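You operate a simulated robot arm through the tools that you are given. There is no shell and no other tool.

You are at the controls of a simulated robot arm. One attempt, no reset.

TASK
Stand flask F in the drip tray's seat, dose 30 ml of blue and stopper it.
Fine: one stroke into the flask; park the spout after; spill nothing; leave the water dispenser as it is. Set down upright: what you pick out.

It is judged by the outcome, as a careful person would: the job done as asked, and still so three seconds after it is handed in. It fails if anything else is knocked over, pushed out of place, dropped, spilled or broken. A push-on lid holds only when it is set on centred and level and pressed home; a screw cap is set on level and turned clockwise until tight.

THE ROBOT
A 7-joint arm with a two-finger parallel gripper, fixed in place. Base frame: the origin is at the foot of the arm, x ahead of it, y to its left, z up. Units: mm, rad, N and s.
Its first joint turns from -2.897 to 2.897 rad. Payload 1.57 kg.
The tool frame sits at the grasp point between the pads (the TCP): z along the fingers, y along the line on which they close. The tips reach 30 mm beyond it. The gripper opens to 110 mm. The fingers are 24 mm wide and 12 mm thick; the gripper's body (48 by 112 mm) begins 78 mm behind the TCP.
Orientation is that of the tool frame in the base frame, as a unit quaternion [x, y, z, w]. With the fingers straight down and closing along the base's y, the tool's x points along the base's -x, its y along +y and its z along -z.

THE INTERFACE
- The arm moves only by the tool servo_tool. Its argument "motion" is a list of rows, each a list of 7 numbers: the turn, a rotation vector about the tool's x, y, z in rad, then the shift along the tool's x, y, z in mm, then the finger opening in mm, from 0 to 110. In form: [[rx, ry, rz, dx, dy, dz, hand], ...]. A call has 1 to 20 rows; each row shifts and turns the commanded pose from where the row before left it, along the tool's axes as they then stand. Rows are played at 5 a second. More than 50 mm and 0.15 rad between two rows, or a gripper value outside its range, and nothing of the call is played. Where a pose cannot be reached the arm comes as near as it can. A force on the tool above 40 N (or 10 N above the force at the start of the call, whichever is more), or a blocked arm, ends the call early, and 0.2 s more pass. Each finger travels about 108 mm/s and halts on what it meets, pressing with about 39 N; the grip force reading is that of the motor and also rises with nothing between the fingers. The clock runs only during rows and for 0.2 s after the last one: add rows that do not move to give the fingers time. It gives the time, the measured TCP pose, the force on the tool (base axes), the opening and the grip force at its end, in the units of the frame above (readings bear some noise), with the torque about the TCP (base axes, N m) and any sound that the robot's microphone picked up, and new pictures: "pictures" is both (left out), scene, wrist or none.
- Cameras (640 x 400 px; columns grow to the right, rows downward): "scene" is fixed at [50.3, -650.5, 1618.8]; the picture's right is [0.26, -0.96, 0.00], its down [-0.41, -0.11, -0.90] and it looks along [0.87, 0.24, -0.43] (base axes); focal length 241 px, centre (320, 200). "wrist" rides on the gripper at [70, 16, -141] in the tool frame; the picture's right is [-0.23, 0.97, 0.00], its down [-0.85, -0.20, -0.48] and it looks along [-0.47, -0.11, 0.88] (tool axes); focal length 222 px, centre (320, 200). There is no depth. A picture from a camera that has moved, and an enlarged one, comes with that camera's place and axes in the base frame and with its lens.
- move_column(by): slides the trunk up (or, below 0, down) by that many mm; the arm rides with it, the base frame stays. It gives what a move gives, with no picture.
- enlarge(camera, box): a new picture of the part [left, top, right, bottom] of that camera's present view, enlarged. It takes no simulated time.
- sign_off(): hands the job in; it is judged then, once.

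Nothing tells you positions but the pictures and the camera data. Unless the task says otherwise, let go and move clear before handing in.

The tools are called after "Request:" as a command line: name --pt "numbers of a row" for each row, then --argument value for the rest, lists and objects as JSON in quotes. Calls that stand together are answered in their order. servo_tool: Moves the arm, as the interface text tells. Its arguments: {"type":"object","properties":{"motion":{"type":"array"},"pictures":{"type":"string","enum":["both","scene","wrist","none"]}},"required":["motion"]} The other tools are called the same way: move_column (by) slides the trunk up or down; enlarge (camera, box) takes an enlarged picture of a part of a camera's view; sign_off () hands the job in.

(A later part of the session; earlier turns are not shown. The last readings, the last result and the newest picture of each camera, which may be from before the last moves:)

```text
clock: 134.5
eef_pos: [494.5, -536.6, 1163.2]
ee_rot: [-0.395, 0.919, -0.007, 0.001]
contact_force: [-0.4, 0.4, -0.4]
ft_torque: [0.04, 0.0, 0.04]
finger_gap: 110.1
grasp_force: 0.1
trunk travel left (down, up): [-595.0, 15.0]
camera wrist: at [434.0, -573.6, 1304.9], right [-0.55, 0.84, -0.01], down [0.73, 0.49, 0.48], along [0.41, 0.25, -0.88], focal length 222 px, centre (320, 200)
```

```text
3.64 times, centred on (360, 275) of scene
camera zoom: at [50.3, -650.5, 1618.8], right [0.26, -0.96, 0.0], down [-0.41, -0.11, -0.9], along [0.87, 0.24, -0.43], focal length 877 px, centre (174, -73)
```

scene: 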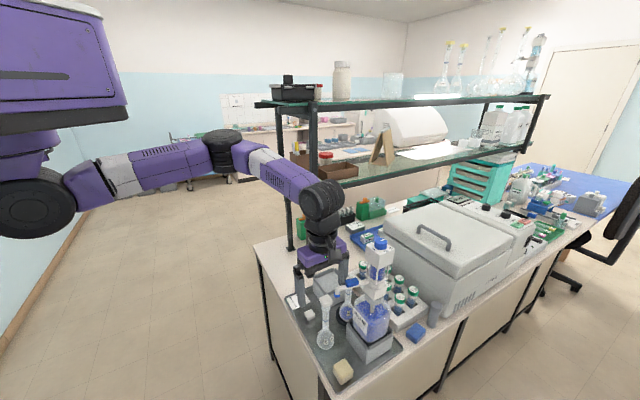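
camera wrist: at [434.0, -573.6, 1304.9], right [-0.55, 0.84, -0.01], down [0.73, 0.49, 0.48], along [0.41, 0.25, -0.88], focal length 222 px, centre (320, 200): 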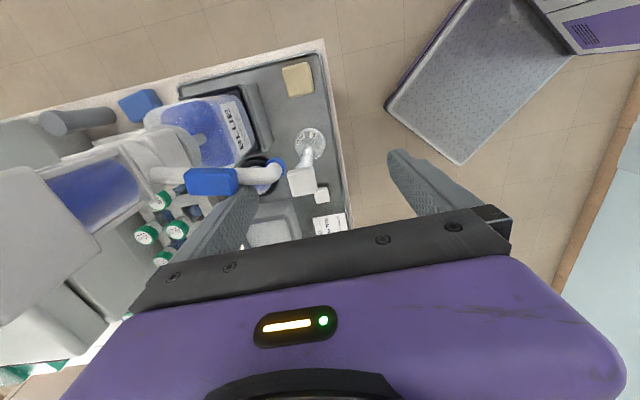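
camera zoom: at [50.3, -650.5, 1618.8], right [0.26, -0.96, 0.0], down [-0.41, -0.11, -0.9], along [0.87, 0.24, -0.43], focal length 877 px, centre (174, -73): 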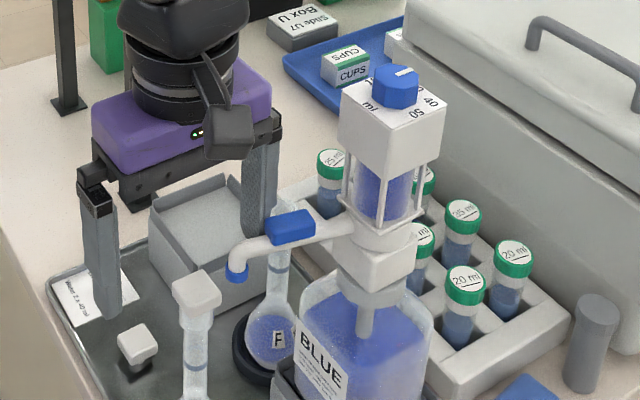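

The spout is at about 123°, with 13° to go to its original parked position.

Request:
servo_tool --pt "0 0 0 5.6 2.2 0 110" --pt "0 0 0 5.6 2.3 0 110" --pt "0 0 0 4.7 1.4 0 110" --pt "0 0 0 4.8 1.4 0 110" --pt "0 0 0 0 0 0 110"

Request:
enlarge --camera "wrist" --box '[180, 40, 460, 240]'

Request:
enlarge --camera "scene" --box '[310, 220, 410, 330]'

Request:
enlarge --camera "scene" --box '[280, 260, 360, 360]'

```text
clock: 135.7
eef_pos: [474.5, -544.8, 1162.7]
ee_rot: [-0.395, 0.919, -0.007, 0.001]
contact_force: [1.7, 1.4, 0.6]
ft_torque: [-0.02, -0.07, 0.1]
finger_gap: 109.9
grasp_force: 0.1
trunk travel left (down, up): [-595.0, 15.0]
camera wrist: at [414.3, -583.1, 1305.0], right [-0.55, 0.83, -0.01], down [0.73, 0.49, 0.48], along [0.41, 0.25, -0.88], focal length 222 px, centre (320, 200)
```

scene: 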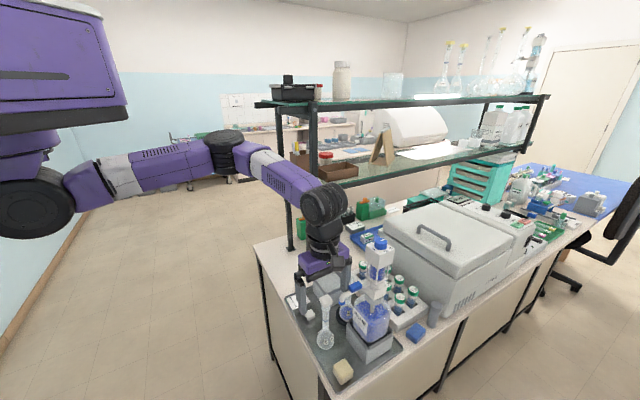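
wrist: 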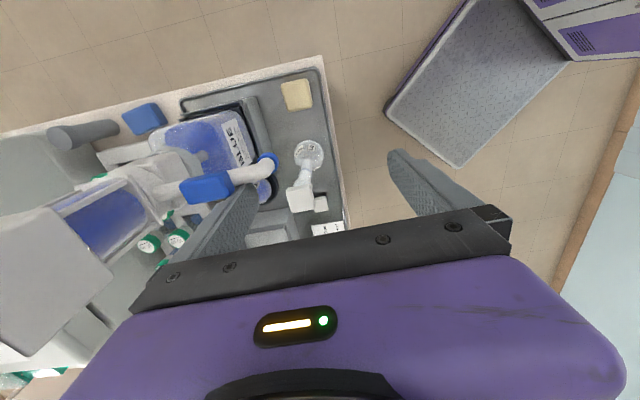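

```text
2.00 times, centred on (320, 140) of wrist
camera zoom: at [414.3, -583.1, 1305.0], right [-0.55, 0.83, -0.01], down [0.73, 0.49, 0.48], along [0.41, 0.25, -0.88], focal length 444 px, centre (320, 320)
```

zoom: 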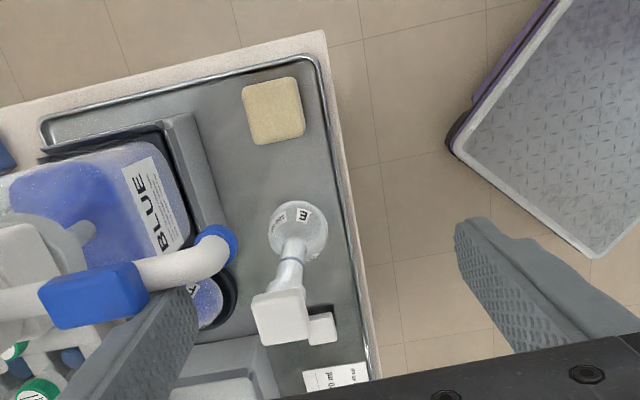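

```text
3.64 times, centred on (360, 275) of scene
camera zoom: at [50.3, -650.5, 1618.8], right [0.26, -0.96, 0.0], down [-0.41, -0.11, -0.9], along [0.87, 0.24, -0.43], focal length 877 px, centre (174, -73)
```

zoom: 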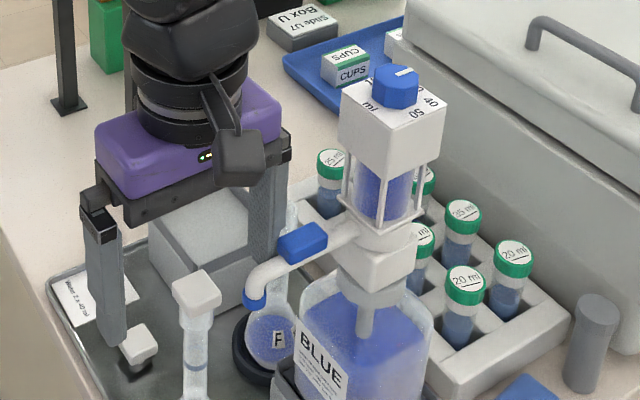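

```text
4.00 times, centred on (320, 310) of scene
camera zoom: at [50.3, -650.5, 1618.8], right [0.26, -0.96, 0.0], down [-0.41, -0.11, -0.9], along [0.87, 0.24, -0.43], focal length 965 px, centre (320, -240)
```

zoom: 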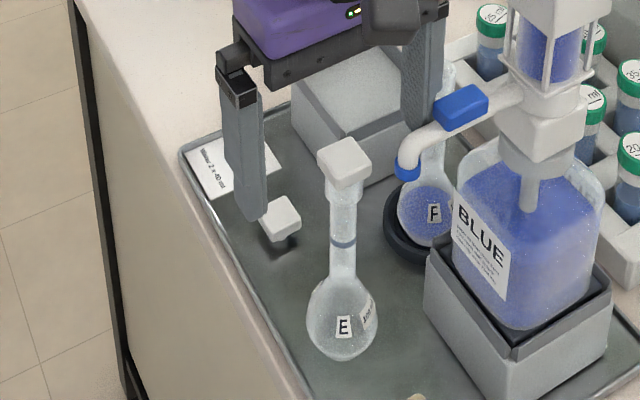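

The spout is back within about a degree of where it was parked. One more small push to be sure it is home, then I'll back the finger off.

Request:
servo_tool --pt "0 0 0 1.2 0.2 0 110" --pt "0 0 0 1 0.2 0 110" --pt "0 0 0 0 0 0 110" --pictures "none"

Request:
enlarge --camera "scene" --box '[280, 260, 360, 360]'

```text
clock: 136.5
eef_pos: [472.3, -546.2, 1162.4]
ee_rot: [-0.394, 0.919, -0.006, 0.001]
contact_force: [2.5, 1.7, 1.4]
ft_torque: [-0.08, -0.08, 0.17]
finger_gap: 110.1
grasp_force: 0.1
trunk travel left (down, up): [-595.0, 15.0]
```

```text
4.00 times, centred on (320, 310) of scene
camera zoom: at [50.3, -650.5, 1618.8], right [0.26, -0.96, 0.0], down [-0.41, -0.11, -0.9], along [0.87, 0.24, -0.43], focal length 965 px, centre (320, -240)
```

zoom: 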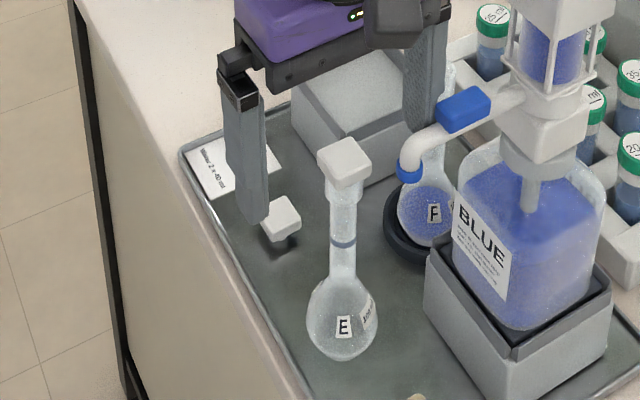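

It is against its end stop now. I'll back the finger away, rise and check the park position.

Request:
servo_tool --pt "0 0 0 -3 0 0 110" --pt "0 0 0 -12 0 0 110" --pt "0 0 0 0 0 -40 110" --pt "0 0 0 0 0 -40 110" --pt "0 0 0 0 0 0 110"

Request:
enlarge --camera "scene" --box '[280, 260, 360, 360]'

Request:
enlarge --camera "wrist" --box '[180, 40, 460, 240]'

```text
clock: 137.7
eef_pos: [479.0, -533.2, 1243.8]
ee_rot: [-0.395, 0.919, -0.006, 0.001]
contact_force: [-0.2, 0.2, -0.8]
ft_torque: [0.0, -0.02, 0.0]
finger_gap: 109.8
grasp_force: 0.1
trunk travel left (down, up): [-595.0, 15.0]
camera wrist: at [419.2, -572.6, 1386.3], right [-0.55, 0.83, -0.01], down [0.73, 0.49, 0.48], along [0.4, 0.25, -0.88], focal length 222 px, centre (320, 200)
```

scene: 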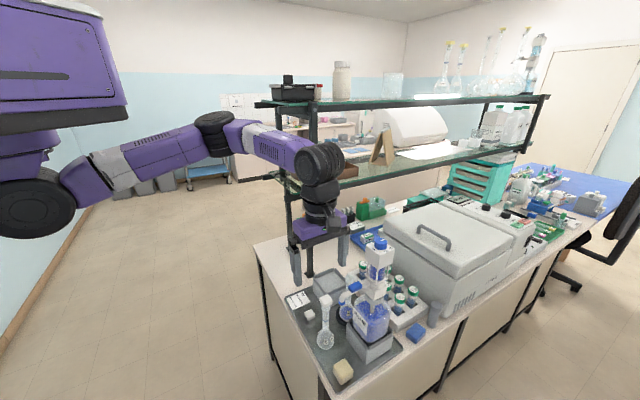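
wrist: 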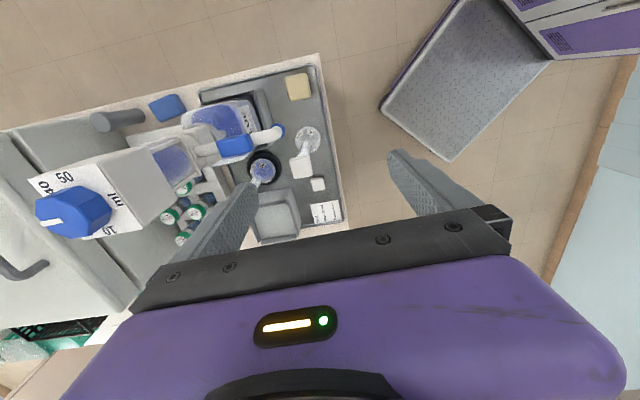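

```text
4.00 times, centred on (320, 310) of scene
camera zoom: at [50.3, -650.5, 1618.8], right [0.26, -0.96, 0.0], down [-0.41, -0.11, -0.9], along [0.87, 0.24, -0.43], focal length 965 px, centre (320, -240)
```

zoom: 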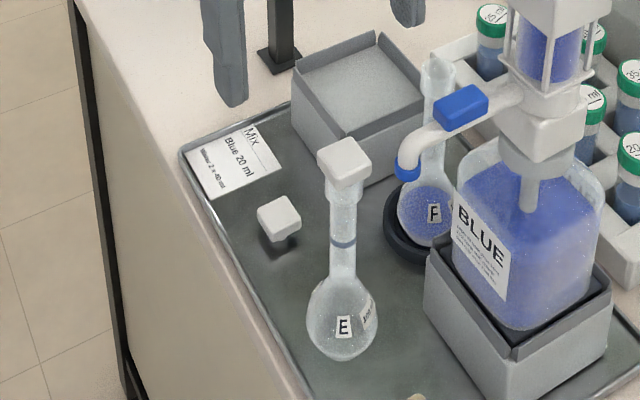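

```text
2.00 times, centred on (320, 140) of wrist
camera zoom: at [419.2, -572.6, 1386.3], right [-0.55, 0.83, -0.01], down [0.73, 0.49, 0.48], along [0.4, 0.25, -0.88], focal length 444 px, centre (320, 320)
```

zoom: 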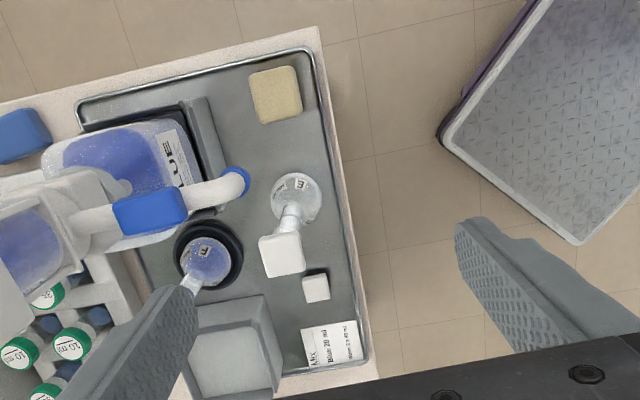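

The spout is back in its parked place and F is undisturbed. Now the stopper: I'll turn the hand back to −44° and go above it at (607.4,-461), the same spot where I let go.

Request:
servo_tool --pt "0 0 -0.1428 0 0 0 90" --pt "0 0 -0.1428 0 0 0 70" --pt "0 0 -0.1428 0 0 0 56" --pt "0 0 -0.1428 0 0 0 56" --pt "0 0 -0.1428 0 0 0 56" --pt "0 0 -0.1428 0 0 0 56" --pt "0 0 -0.1428 0 0 0 56" --pt "0 0 -0.1428 0 0 0 56" --pt "0 0 -0.1428 0 0 0 56" --pt "0 0 -0.1428 0 0 0 56" --pt "0 0 -0.1428 0 0 0 56" --pt "0 0 0 10.5 -35.3 0 56" --pt "0 0 0 10.5 -35.3 0 56" --pt "0 0 0 10.5 -35.3 0 56" --pt "0 0 0 10.5 -35.3 0 56" --pt "0 0 0 0 0 0 56"

Request:
enlarge --camera "wrist" --box '[220, 60, 420, 240]'

```text
clock: 141.1
eef_pos: [611.0, -461.0, 1241.0]
ee_rot: [0.929, -0.371, 0.005, 0.004]
contact_force: [1.0, -0.2, -0.8]
ft_torque: [-0.01, 0.02, 0.02]
finger_gap: 55.8
grasp_force: 0.1
trunk travel left (down, up): [-595.0, 15.0]
camera wrist: at [650.8, -519.9, 1385.7], right [-0.84, -0.55, 0.0], down [-0.49, 0.74, 0.47], along [-0.26, 0.39, -0.88], focal length 222 px, centre (320, 200)
```

scene: 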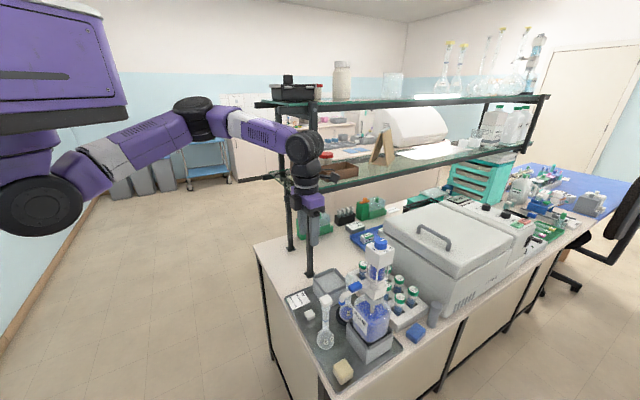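
wrist: 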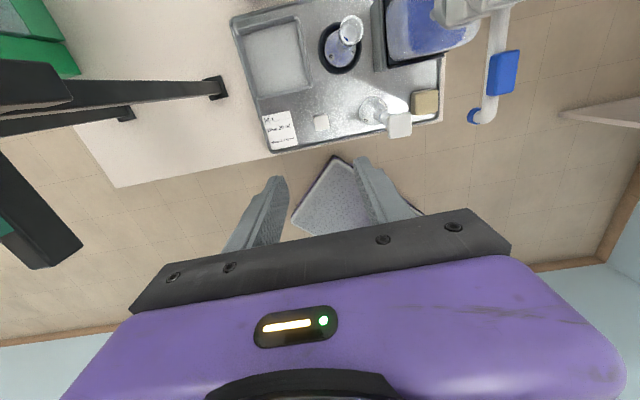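

```text
2.22 times, centred on (320, 150) of wrist
camera zoom: at [650.8, -519.9, 1385.7], right [-0.84, -0.55, 0.0], down [-0.49, 0.74, 0.47], along [-0.26, 0.39, -0.88], focal length 494 px, centre (320, 311)
```

zoom: 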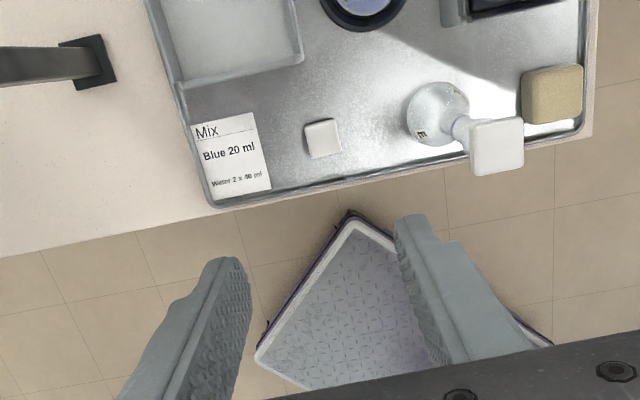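

The stopper still stands where I left it. I'll level the hand exactly, shift about 3.5 mm to the old grip spot and come down above it.

Request:
servo_tool --pt "0.004 -0.012 0 -2.8 2.1 0 56" --pt "0 0 0 0 0 40 56" --pt "0 0 0 0 0 40 56" --pt "0 0 0 0 0 40 56" --pt "0 0 0 0 0 40 56" --pt "0 0 0 0 0 40 56" --pt "0 0 0 0 0 40 56" --pt "0 0 0 0 0 30 56" --pt "0 0 0 0 0 0 56"

Request:
enlarge --camera "wrist" --box '[260, 100, 380, 220]'

Request:
enlarge --camera "scene" --box '[280, 280, 350, 350]'

```text
clock: 143.1
eef_pos: [605.8, -460.5, 971.6]
ee_rot: [0.928, -0.372, 0.0, 0.001]
contact_force: [0.8, -0.6, -0.5]
ft_torque: [-0.04, 0.0, 0.03]
finger_gap: 56.0
grasp_force: 0.0
trunk travel left (down, up): [-595.0, 15.0]
camera wrist: at [645.9, -520.5, 1114.1], right [-0.84, -0.55, 0.0], down [-0.48, 0.73, 0.48], along [-0.26, 0.4, -0.88], focal length 222 px, centre (320, 200)
```

scene: 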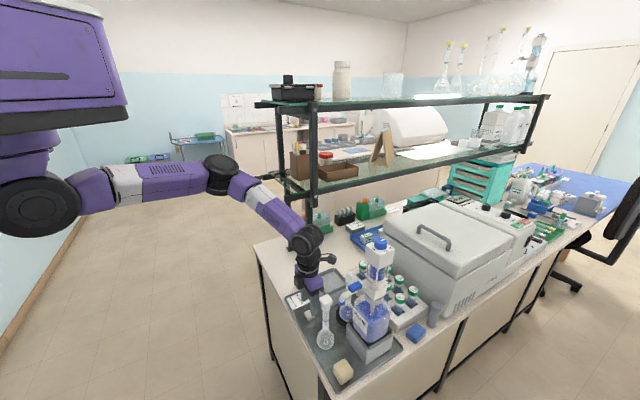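
wrist: 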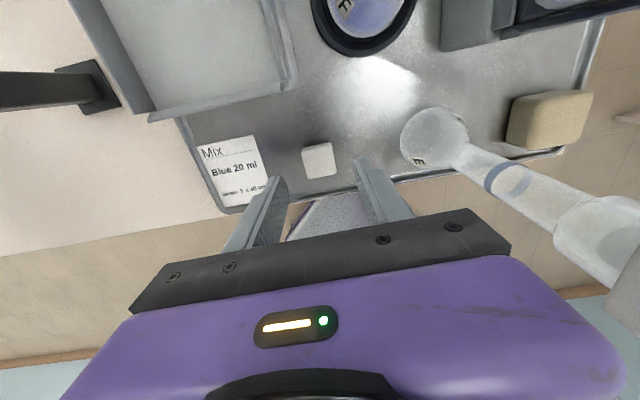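

```text
3.33 times, centred on (320, 160) of wrist
camera zoom: at [645.9, -520.5, 1114.1], right [-0.84, -0.55, 0.0], down [-0.48, 0.73, 0.48], along [-0.26, 0.4, -0.88], focal length 740 px, centre (320, 333)
```

zoom: 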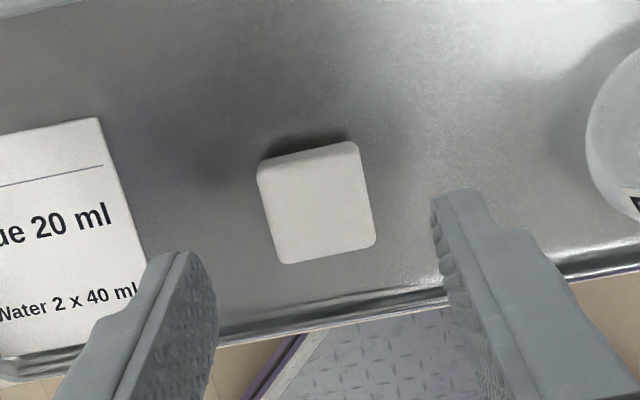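

```text
5.71 times, centred on (315, 315) of scene
camera zoom: at [50.3, -650.5, 1618.8], right [0.26, -0.96, 0.0], down [-0.41, -0.11, -0.9], along [0.87, 0.24, -0.43], focal length 1379 px, centre (349, -457)
```

zoom: 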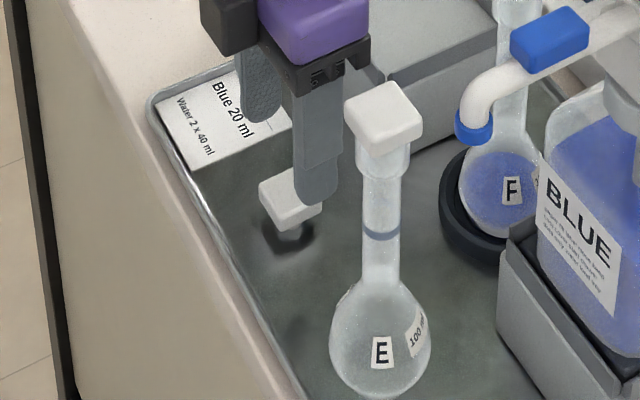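

I measure the stopper at (608.9,-461.7). I'll make the small correction, lower until the fingertips are just off the tray, and grip it.

Request:
servo_tool --pt "0 0 0 1.9 -1.0 20 56" --pt "0 0 0 0 0 20 56" --pt "0 0 0 0 0 13.5 56" --pt "0 0 0 0 0 0 56"

Request:
enlarge --camera "wrist" --box '[260, 100, 380, 220]'

```text
clock: 144.1
eef_pos: [608.1, -462.5, 918.1]
ee_rot: [0.928, -0.372, 0.001, 0.001]
contact_force: [0.1, 0.9, 0.4]
ft_torque: [0.01, 0.01, 0.02]
finger_gap: 56.0
grasp_force: 0.2
trunk travel left (down, up): [-595.0, 15.0]
camera wrist: at [648.3, -521.5, 1060.7], right [-0.84, -0.55, 0.0], down [-0.48, 0.73, 0.48], along [-0.26, 0.4, -0.88], focal length 222 px, centre (320, 200)
```

scene: 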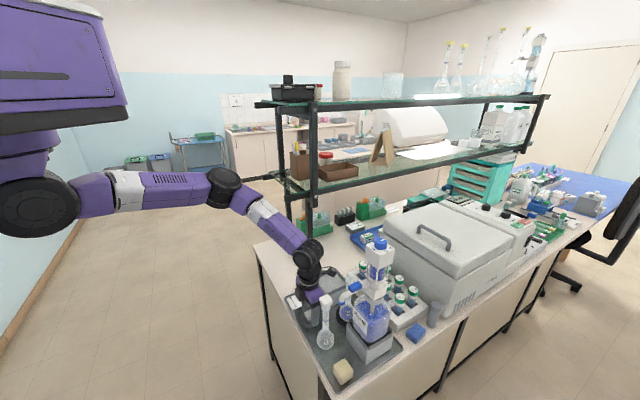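
wrist: 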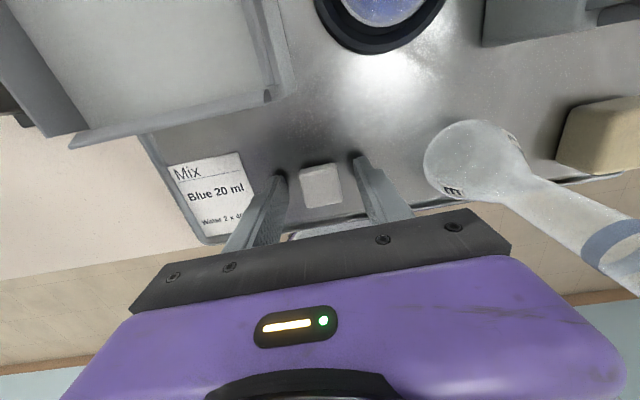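

```text
3.33 times, centred on (320, 160) of wrist
camera zoom: at [648.3, -521.5, 1060.7], right [-0.84, -0.55, 0.0], down [-0.48, 0.73, 0.48], along [-0.26, 0.4, -0.88], focal length 740 px, centre (320, 333)
```

zoom: 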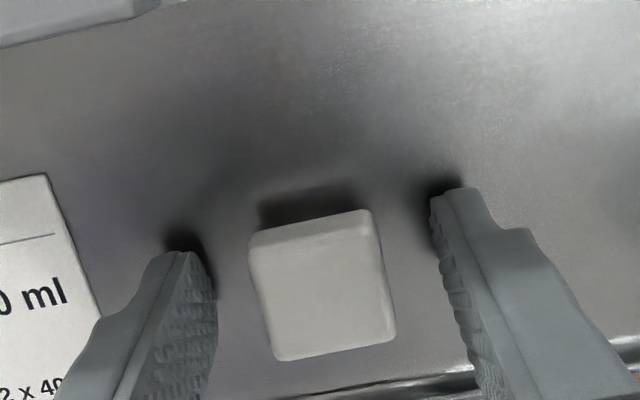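

Request:
servo_tool --pt "0 0 0 0 0 0 45" --pt "0 0 0 0 0 0 38" --pt "0 0 0 0 0 0 34" --pt "0 0 0 0 0 0 31" --pt "0 0 0 0 0 0 29" --pt "0 0 0 0 0 0 27" --pt "0 0 0 0 0 0 25" --pt "0 0 0 0 0 0 25"

Request:
enlarge --camera "wrist" --box '[260, 100, 380, 220]'

Request:
enlarge --camera "scene" --box '[280, 290, 340, 340]'

```text
clock: 145.9
eef_pos: [608.0, -462.1, 919.3]
ee_rot: [0.929, -0.371, 0.0, 0.0]
contact_force: [0.4, 0.4, -0.2]
ft_torque: [-0.02, -0.03, 0.01]
finger_gap: 28.2
grasp_force: 38.5
trunk travel left (down, up): [-595.0, 15.0]
camera wrist: at [648.3, -521.4, 1060.9], right [-0.84, -0.55, 0.0], down [-0.48, 0.73, 0.48], along [-0.26, 0.4, -0.88], focal length 222 px, centre (320, 200)
```

scene: 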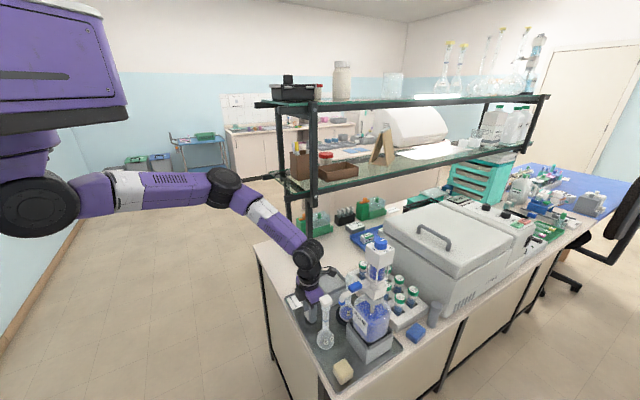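
wrist: 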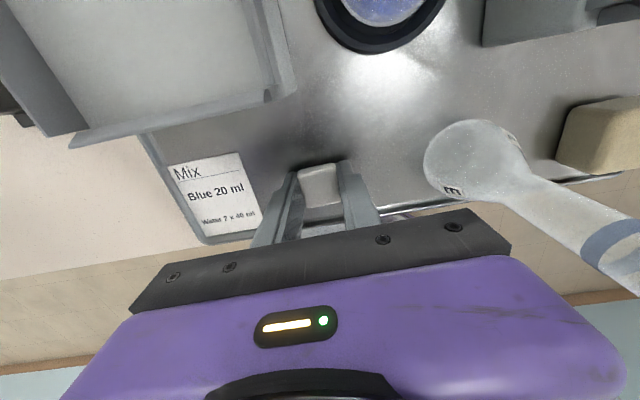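

```text
3.33 times, centred on (320, 160) of wrist
camera zoom: at [648.3, -521.4, 1060.9], right [-0.84, -0.55, 0.0], down [-0.48, 0.73, 0.48], along [-0.26, 0.4, -0.88], focal length 740 px, centre (320, 333)
```

zoom: 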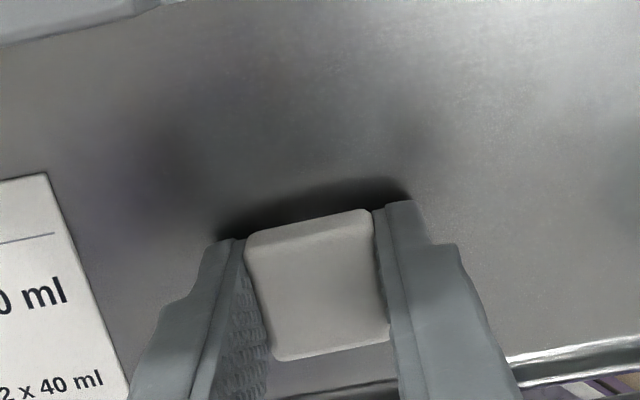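

```text
8.00 times, centred on (310, 315) of scene
camera zoom: at [50.3, -650.5, 1618.8], right [0.26, -0.96, 0.0], down [-0.41, -0.11, -0.9], along [0.87, 0.24, -0.43], focal length 1930 px, centre (400, -720)
```

zoom: 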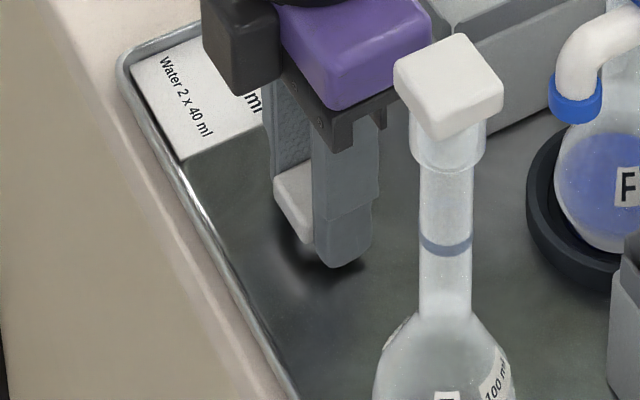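

The stopper is gripped squarely again. I'll lift it and carry it over the flask.

Request:
servo_tool --pt "0 0 0 0 0 -10 25" --pt "0 0 0 0 0 -25 25" --pt "0 0 0 0 0 -40 25" --pt "0 0 0 0 0 -40 25" --pt "0 0 0 0 0 -40 25" --pt "0 0 0 0 0 -40 25" --pt "0 0 0 0 0 -35 25" --pt "0 0 0 0 0 -15 25" --pt "0 0 0 10 5.3 0 25" --pt "0 0 0 20 10.6 0 25" --pt "0 0 0 20 10.6 0 25" --pt "0 0 0 20 10.7 0 25" --pt "0 0 0 20 10.7 0 25" --pt "0 0 0 16.1 8.6 0 25" --pt "0 0 0 10 5.3 0 25" --pt "0 0 0 0 0 0 25"

Request:
enlarge --camera "wrist" --box '[260, 80, 380, 220]'

Request:
enlarge --camera "scene" --box '[330, 240, 380, 310]'

```text
clock: 149.3
eef_pos: [650.1, -585.8, 1163.4]
ee_rot: [0.929, -0.371, 0.0, 0.0]
contact_force: [0.2, 0.0, -0.3]
ft_torque: [0.0, 0.0, -0.01]
finger_gap: 28.1
grasp_force: 38.5
trunk travel left (down, up): [-595.0, 15.0]
camera wrist: at [689.8, -645.4, 1305.9], right [-0.84, -0.55, 0.0], down [-0.48, 0.73, 0.48], along [-0.26, 0.4, -0.88], focal length 222 px, centre (320, 200)
```

scene: 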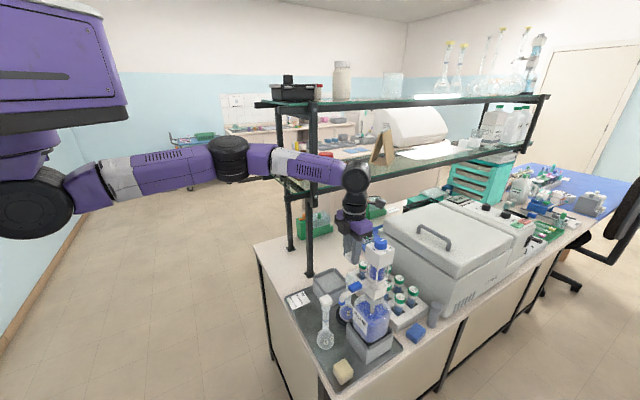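
wrist: 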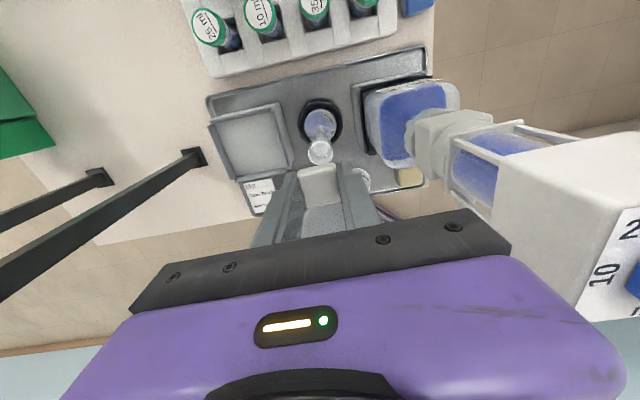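

```text
2.86 times, centred on (320, 150) of wrist
camera zoom: at [689.8, -645.4, 1305.9], right [-0.84, -0.55, 0.0], down [-0.48, 0.73, 0.48], along [-0.26, 0.4, -0.88], focal length 635 px, centre (320, 343)
```

zoom: 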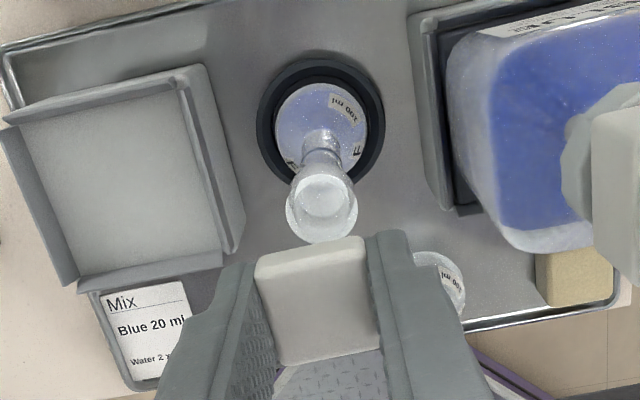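

```text
5.71 times, centred on (355, 275) of scene
camera zoom: at [50.3, -650.5, 1618.8], right [0.26, -0.96, 0.0], down [-0.41, -0.11, -0.9], along [0.87, 0.24, -0.43], focal length 1379 px, centre (120, -229)
```

zoom: 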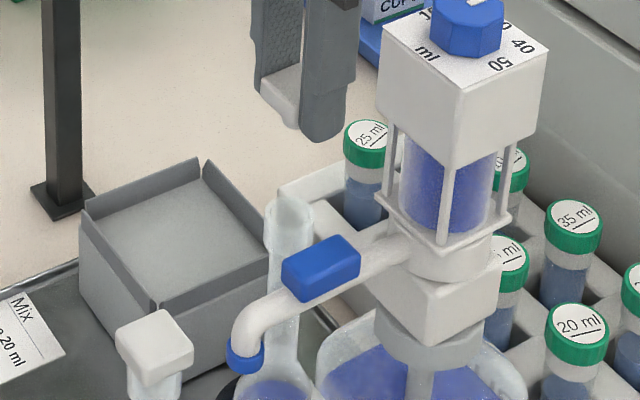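

The stopper lines up over the mouth just as it did when I drew it out. I'll lower until the plug is just above the mouth and check again.

Request:
servo_tool --pt "0 0 0 0 0 20 25" --pt "0 0 0 0 0 20 25" --pt "0 0 0 0 0 12 25" --pt "0 0 0 0 0 0 25"

Request:
enlarge --camera "wrist" --box '[270, 90, 370, 210]'

Request:
enlarge --camera "scene" --box '[335, 245, 375, 295]'

```text
clock: 150.3
eef_pos: [649.6, -585.9, 1113.6]
ee_rot: [0.929, -0.371, 0.001, 0.0]
contact_force: [-0.1, -0.4, -0.5]
ft_torque: [-0.01, 0.04, 0.01]
finger_gap: 28.0
grasp_force: 38.4
trunk travel left (down, up): [-595.0, 15.0]
camera wrist: at [690.0, -646.1, 1254.6], right [-0.84, -0.55, 0.0], down [-0.48, 0.73, 0.48], along [-0.26, 0.4, -0.88], focal length 222 px, centre (320, 200)
```

scene: 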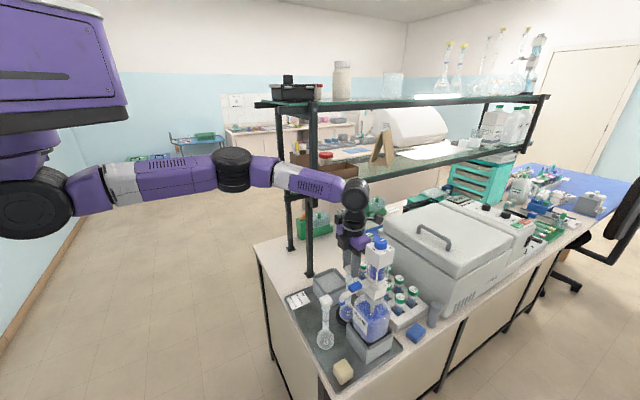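
wrist: 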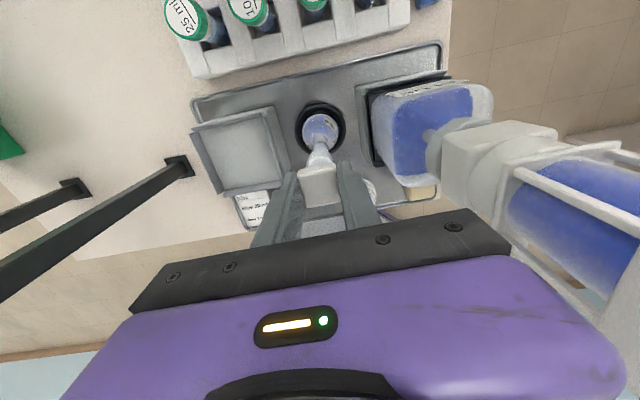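

```text
3.33 times, centred on (320, 150) of wrist
camera zoom: at [690.0, -646.1, 1254.6], right [-0.84, -0.55, 0.0], down [-0.48, 0.73, 0.48], along [-0.26, 0.4, -0.88], focal length 740 px, centre (320, 367)
```

zoom: 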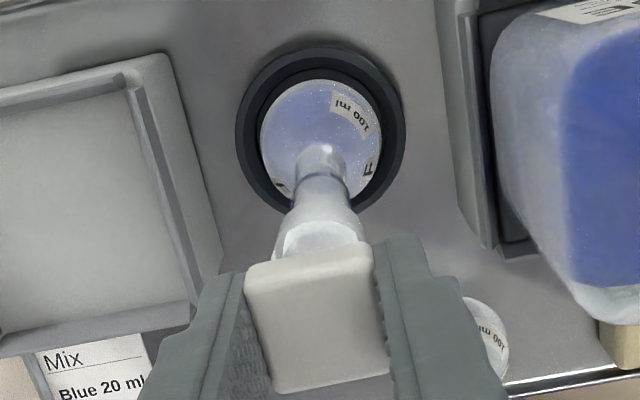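

```text
8.00 times, centred on (355, 270) of scene
camera zoom: at [50.3, -650.5, 1618.8], right [0.26, -0.96, 0.0], down [-0.41, -0.11, -0.9], along [0.87, 0.24, -0.43], focal length 1930 px, centre (40, -360)
```

zoom: 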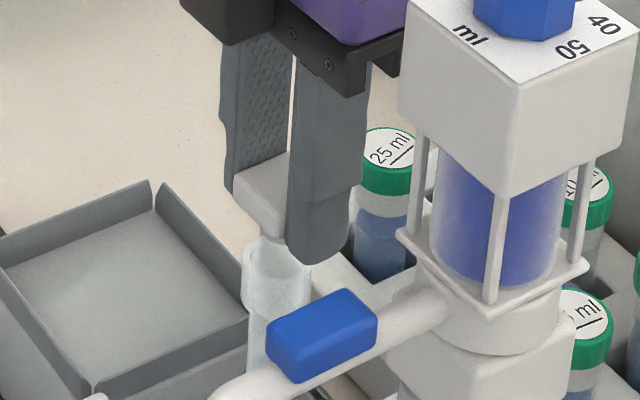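

Request:
servo_tool --pt "0 0 0 0 0 2 25" --pt "0 0 0 0 0 2 25" --pt "0 0 0 0 0 2 25" --pt "0 0 0 0 0 2 25" --pt "0 0 0 0 0 2 25" --pt "0 0 0 0 0 0 25" --pictures "none"

Request:
servo_tool --pt "0 0 0 0 0 2 25" --pt "0 0 0 0 0 2 25" --pt "0 0 0 0 0 0 25"

Request:
enlarge --camera "wrist" --box '[270, 90, 370, 210]'

Request:
enlarge --camera "scene" --box '[335, 245, 375, 295]'

```text
clock: 151.7
eef_pos: [650.0, -586.7, 1102.7]
ee_rot: [0.929, -0.37, 0.001, 0.0]
contact_force: [-0.1, 0.7, 0.2]
ft_torque: [-0.01, 0.05, 0.01]
finger_gap: 28.3
grasp_force: 37.9
trunk travel left (down, up): [-595.0, 15.0]
```

```text
clock: 152.5
eef_pos: [650.2, -586.6, 1097.7]
ee_rot: [0.929, -0.369, 0.001, 0.0]
contact_force: [-1.3, 0.2, 0.0]
ft_torque: [0.02, 0.01, 0.01]
finger_gap: 28.0
grasp_force: 38.5
trunk travel left (down, up): [-595.0, 15.0]
camera wrist: at [690.1, -646.3, 1240.4], right [-0.84, -0.55, 0.0], down [-0.48, 0.73, 0.48], along [-0.26, 0.4, -0.88], focal length 222 px, centre (320, 200)
```

scene: 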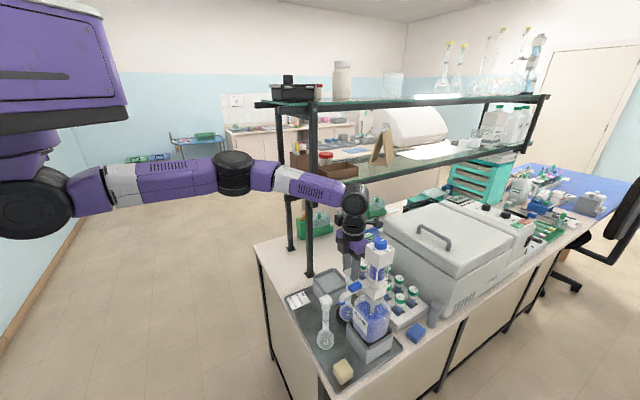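
wrist: 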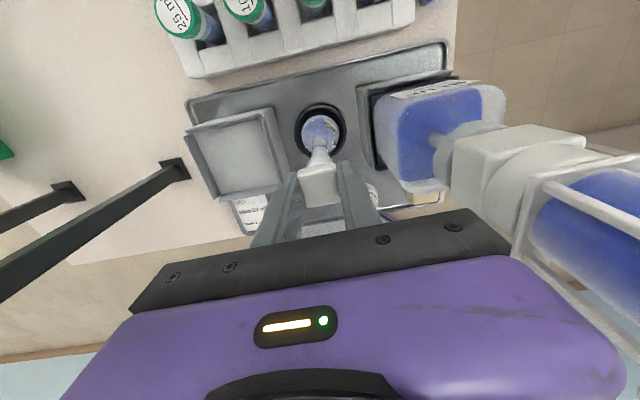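

```text
3.33 times, centred on (320, 150) of wrist
camera zoom: at [690.1, -646.3, 1240.4], right [-0.84, -0.55, 0.0], down [-0.48, 0.73, 0.48], along [-0.26, 0.4, -0.88], focal length 740 px, centre (320, 367)
```

zoom: 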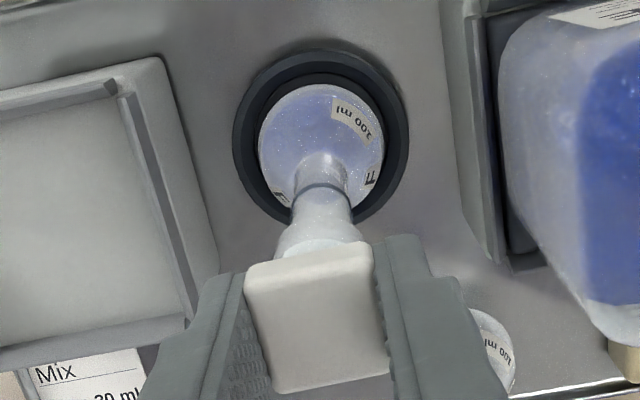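

```text
8.00 times, centred on (355, 270) of scene
camera zoom: at [50.3, -650.5, 1618.8], right [0.26, -0.96, 0.0], down [-0.41, -0.11, -0.9], along [0.87, 0.24, -0.43], focal length 1930 px, centre (40, -360)
```

zoom: 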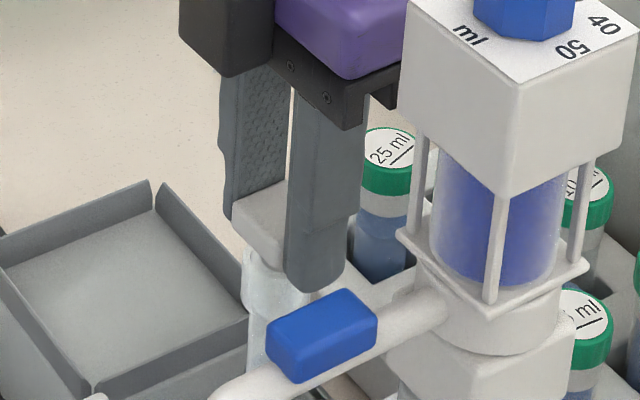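

Request:
servo_tool --pt "0 0 0 0 0 2 25" --pt "0 0 0 0 0 2 25" --pt "0 0 0 0 0 2 25" --pt "0 0 0 0 0 0 25" --pictures "none"

Request:
servo_tool --pt "0 0 0 0 0 1 25" --pt "0 0 0 0 0 1 25" --pt "0 0 0 0 0 0 25" --pictures "none"

```text
clock: 153.5
eef_pos: [650.4, -585.6, 1091.5]
ee_rot: [0.929, -0.371, 0.001, 0.0]
contact_force: [0.0, -1.1, -0.4]
ft_torque: [-0.02, 0.0, 0.0]
finger_gap: 28.1
grasp_force: 38.1
trunk travel left (down, up): [-595.0, 15.0]
```

```text
clock: 154.3
eef_pos: [650.3, -585.9, 1090.0]
ee_rot: [0.929, -0.371, 0.0, 0.0]
contact_force: [0.5, 0.1, -0.4]
ft_torque: [-0.01, 0.01, -0.04]
finger_gap: 28.2
grasp_force: 38.5
trunk travel left (down, up): [-595.0, 15.0]
```

No contact yet at TCP z 1090, with home expected near 1087. I'll keep going in 1 mm steps.

Request:
servo_tool --pt "0 0 0 0 0 1 25" --pt "0 0 0 0 0 1 25" --pt "0 0 0 0 0 0 25"

Request:
enlarge --camera "scene" --box '[335, 245, 375, 295]'

Request:
enlarge --camera "wrist" --box '[270, 90, 370, 210]'

```text
clock: 155.1
eef_pos: [649.9, -586.6, 1088.4]
ee_rot: [0.929, -0.37, 0.0, -0.001]
contact_force: [-0.3, -0.2, 0.7]
ft_torque: [0.02, 0.01, 0.0]
finger_gap: 27.8
grasp_force: 38.7
trunk travel left (down, up): [-595.0, 15.0]
camera wrist: at [689.7, -646.5, 1230.4], right [-0.84, -0.55, 0.0], down [-0.48, 0.73, 0.48], along [-0.26, 0.4, -0.88], focal length 222 px, centre (320, 200)
```

scene: 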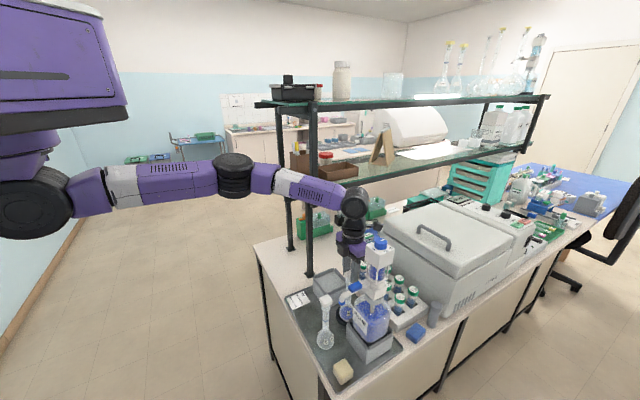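
wrist: 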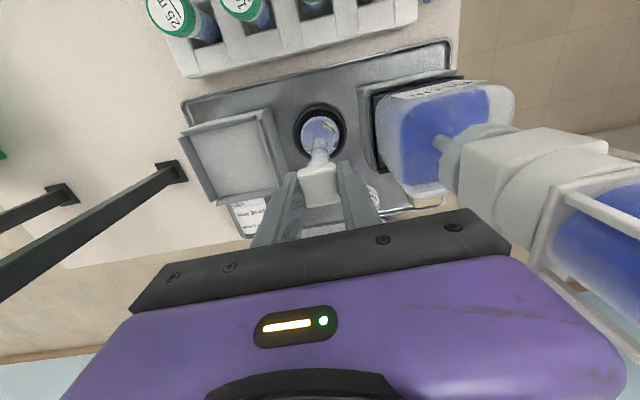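

```text
8.00 times, centred on (355, 270) of scene
camera zoom: at [50.3, -650.5, 1618.8], right [0.26, -0.96, 0.0], down [-0.41, -0.11, -0.9], along [0.87, 0.24, -0.43], focal length 1930 px, centre (40, -360)
```

zoom: 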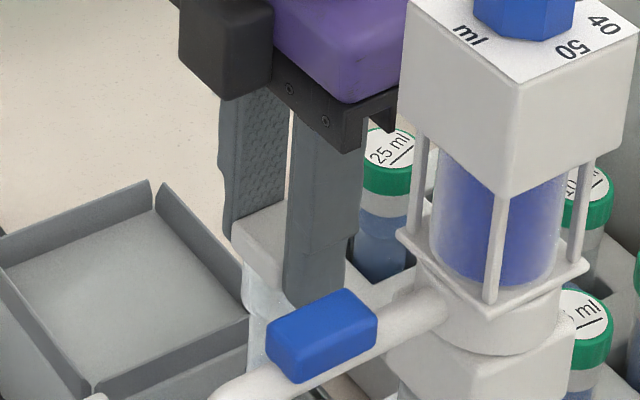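

```text
3.33 times, centred on (320, 150) of wrist
camera zoom: at [689.7, -646.5, 1230.4], right [-0.84, -0.55, 0.0], down [-0.48, 0.73, 0.48], along [-0.26, 0.4, -0.88], focal length 740 px, centre (320, 367)
```

zoom: 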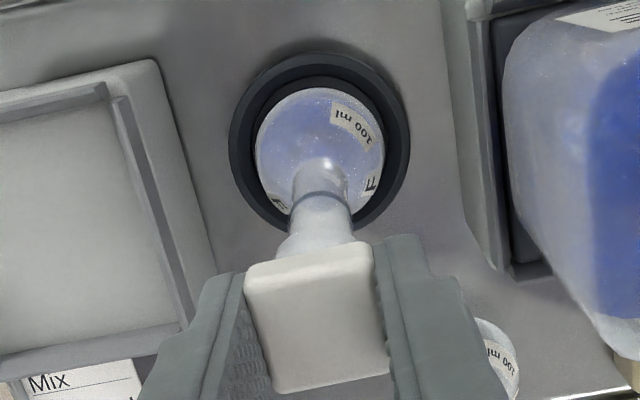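

Request:
servo_tool --pt "0 0 0 0 0 1 25" --pt "0 0 0 0 0 1 25" --pt "0 0 0 0 0 0 25" --pictures "none"

```text
clock: 155.9
eef_pos: [649.7, -585.4, 1087.1]
ee_rot: [0.929, -0.37, -0.001, -0.001]
contact_force: [-0.6, 0.3, -0.1]
ft_torque: [-0.02, 0.02, 0.01]
finger_gap: 28.1
grasp_force: 38.2
trunk travel left (down, up): [-595.0, 15.0]
```

Request:
servo_tool --pt "0 0 0 0 0 1 25" --pt "0 0 0 0 0 1 25" --pt "0 0 0 0 0 0 25" --pictures "none"

```text
clock: 156.7
eef_pos: [649.8, -586.6, 1086.9]
ee_rot: [0.929, -0.37, 0.001, 0.002]
contact_force: [-1.7, 2.4, 24.6]
ft_torque: [0.36, 0.17, 0.03]
finger_gap: 28.1
grasp_force: 38.4
trunk travel left (down, up): [-595.0, 15.0]
heard: snap
```

A snap at 24.6 N, right at the expected height, so the stopper is home. I'll ease off the pressure, open slowly and rise.

Request:
servo_tool --pt "0 0 0 0 0 -0.7 25" --pt "0 0 0 0 0 -0.4 25" --pt "0 0 0 0 0 0 27.5" --pt "0 0 0 0 0 0 30" --pt "0 0 0 0 0 0 36" --pt "0 0 0 0 0 0 46" --pt "0 0 0 0 0 0 56" --pt "0 0 0 0 0 -10 56" --pt "0 0 0 0 0 -30 56" --pt "0 0 0 0 0 -40 56" --pt "0 0 0 0 0 0 56"

Request:
enlarge --camera "wrist" --box '[260, 80, 380, 220]'

Request:
enlarge --camera "scene" --box '[325, 245, 385, 335]'

```text
clock: 159.1
eef_pos: [649.7, -585.0, 1165.6]
ee_rot: [0.929, -0.371, -0.001, 0.0]
contact_force: [-0.5, -0.8, 0.3]
ft_torque: [0.0, 0.0, -0.01]
finger_gap: 56.0
grasp_force: 0.0
trunk travel left (down, up): [-595.0, 15.0]
camera wrist: at [689.5, -645.4, 1307.7], right [-0.84, -0.55, 0.0], down [-0.48, 0.73, 0.48], along [-0.26, 0.4, -0.88], focal length 222 px, centre (320, 200)
```

scene: 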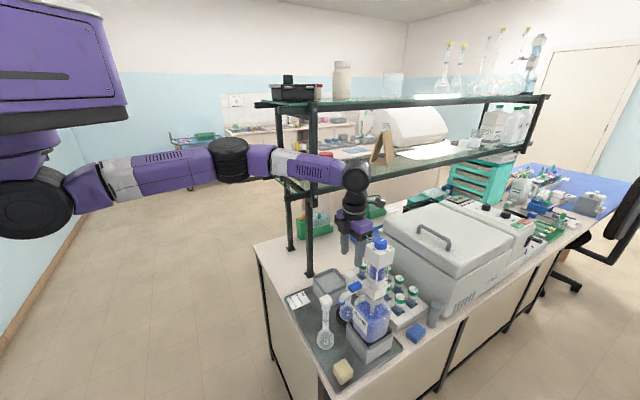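
wrist: 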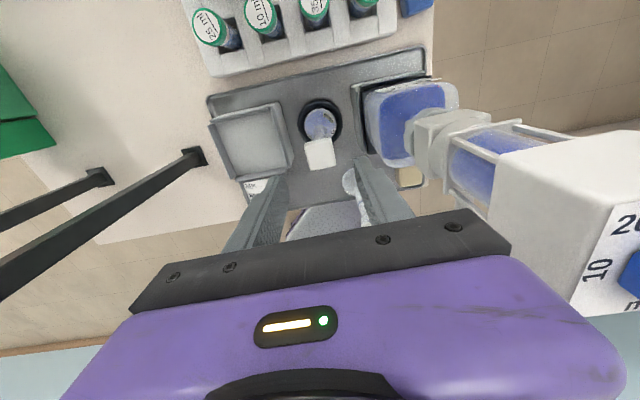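

```text
2.86 times, centred on (320, 150) of wrist
camera zoom: at [689.5, -645.4, 1307.7], right [-0.84, -0.55, 0.0], down [-0.48, 0.73, 0.48], along [-0.26, 0.4, -0.88], focal length 635 px, centre (320, 343)
```

zoom: 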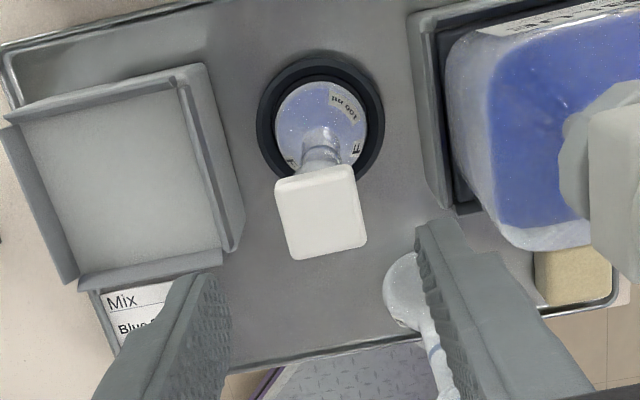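

```text
4.44 times, centred on (355, 290) of scene
camera zoom: at [50.3, -650.5, 1618.8], right [0.26, -0.96, 0.0], down [-0.41, -0.11, -0.9], along [0.87, 0.24, -0.43], focal length 1072 px, centre (164, -200)
```

zoom: 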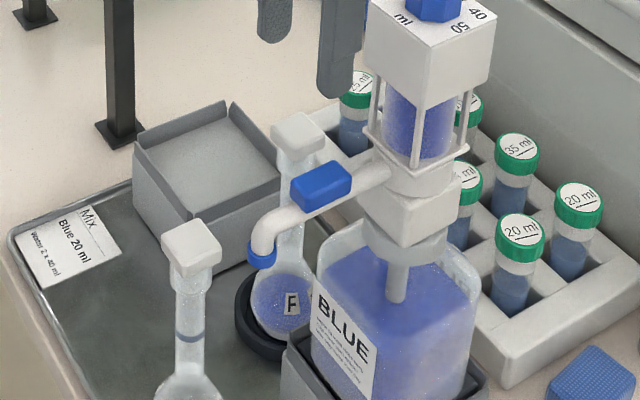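

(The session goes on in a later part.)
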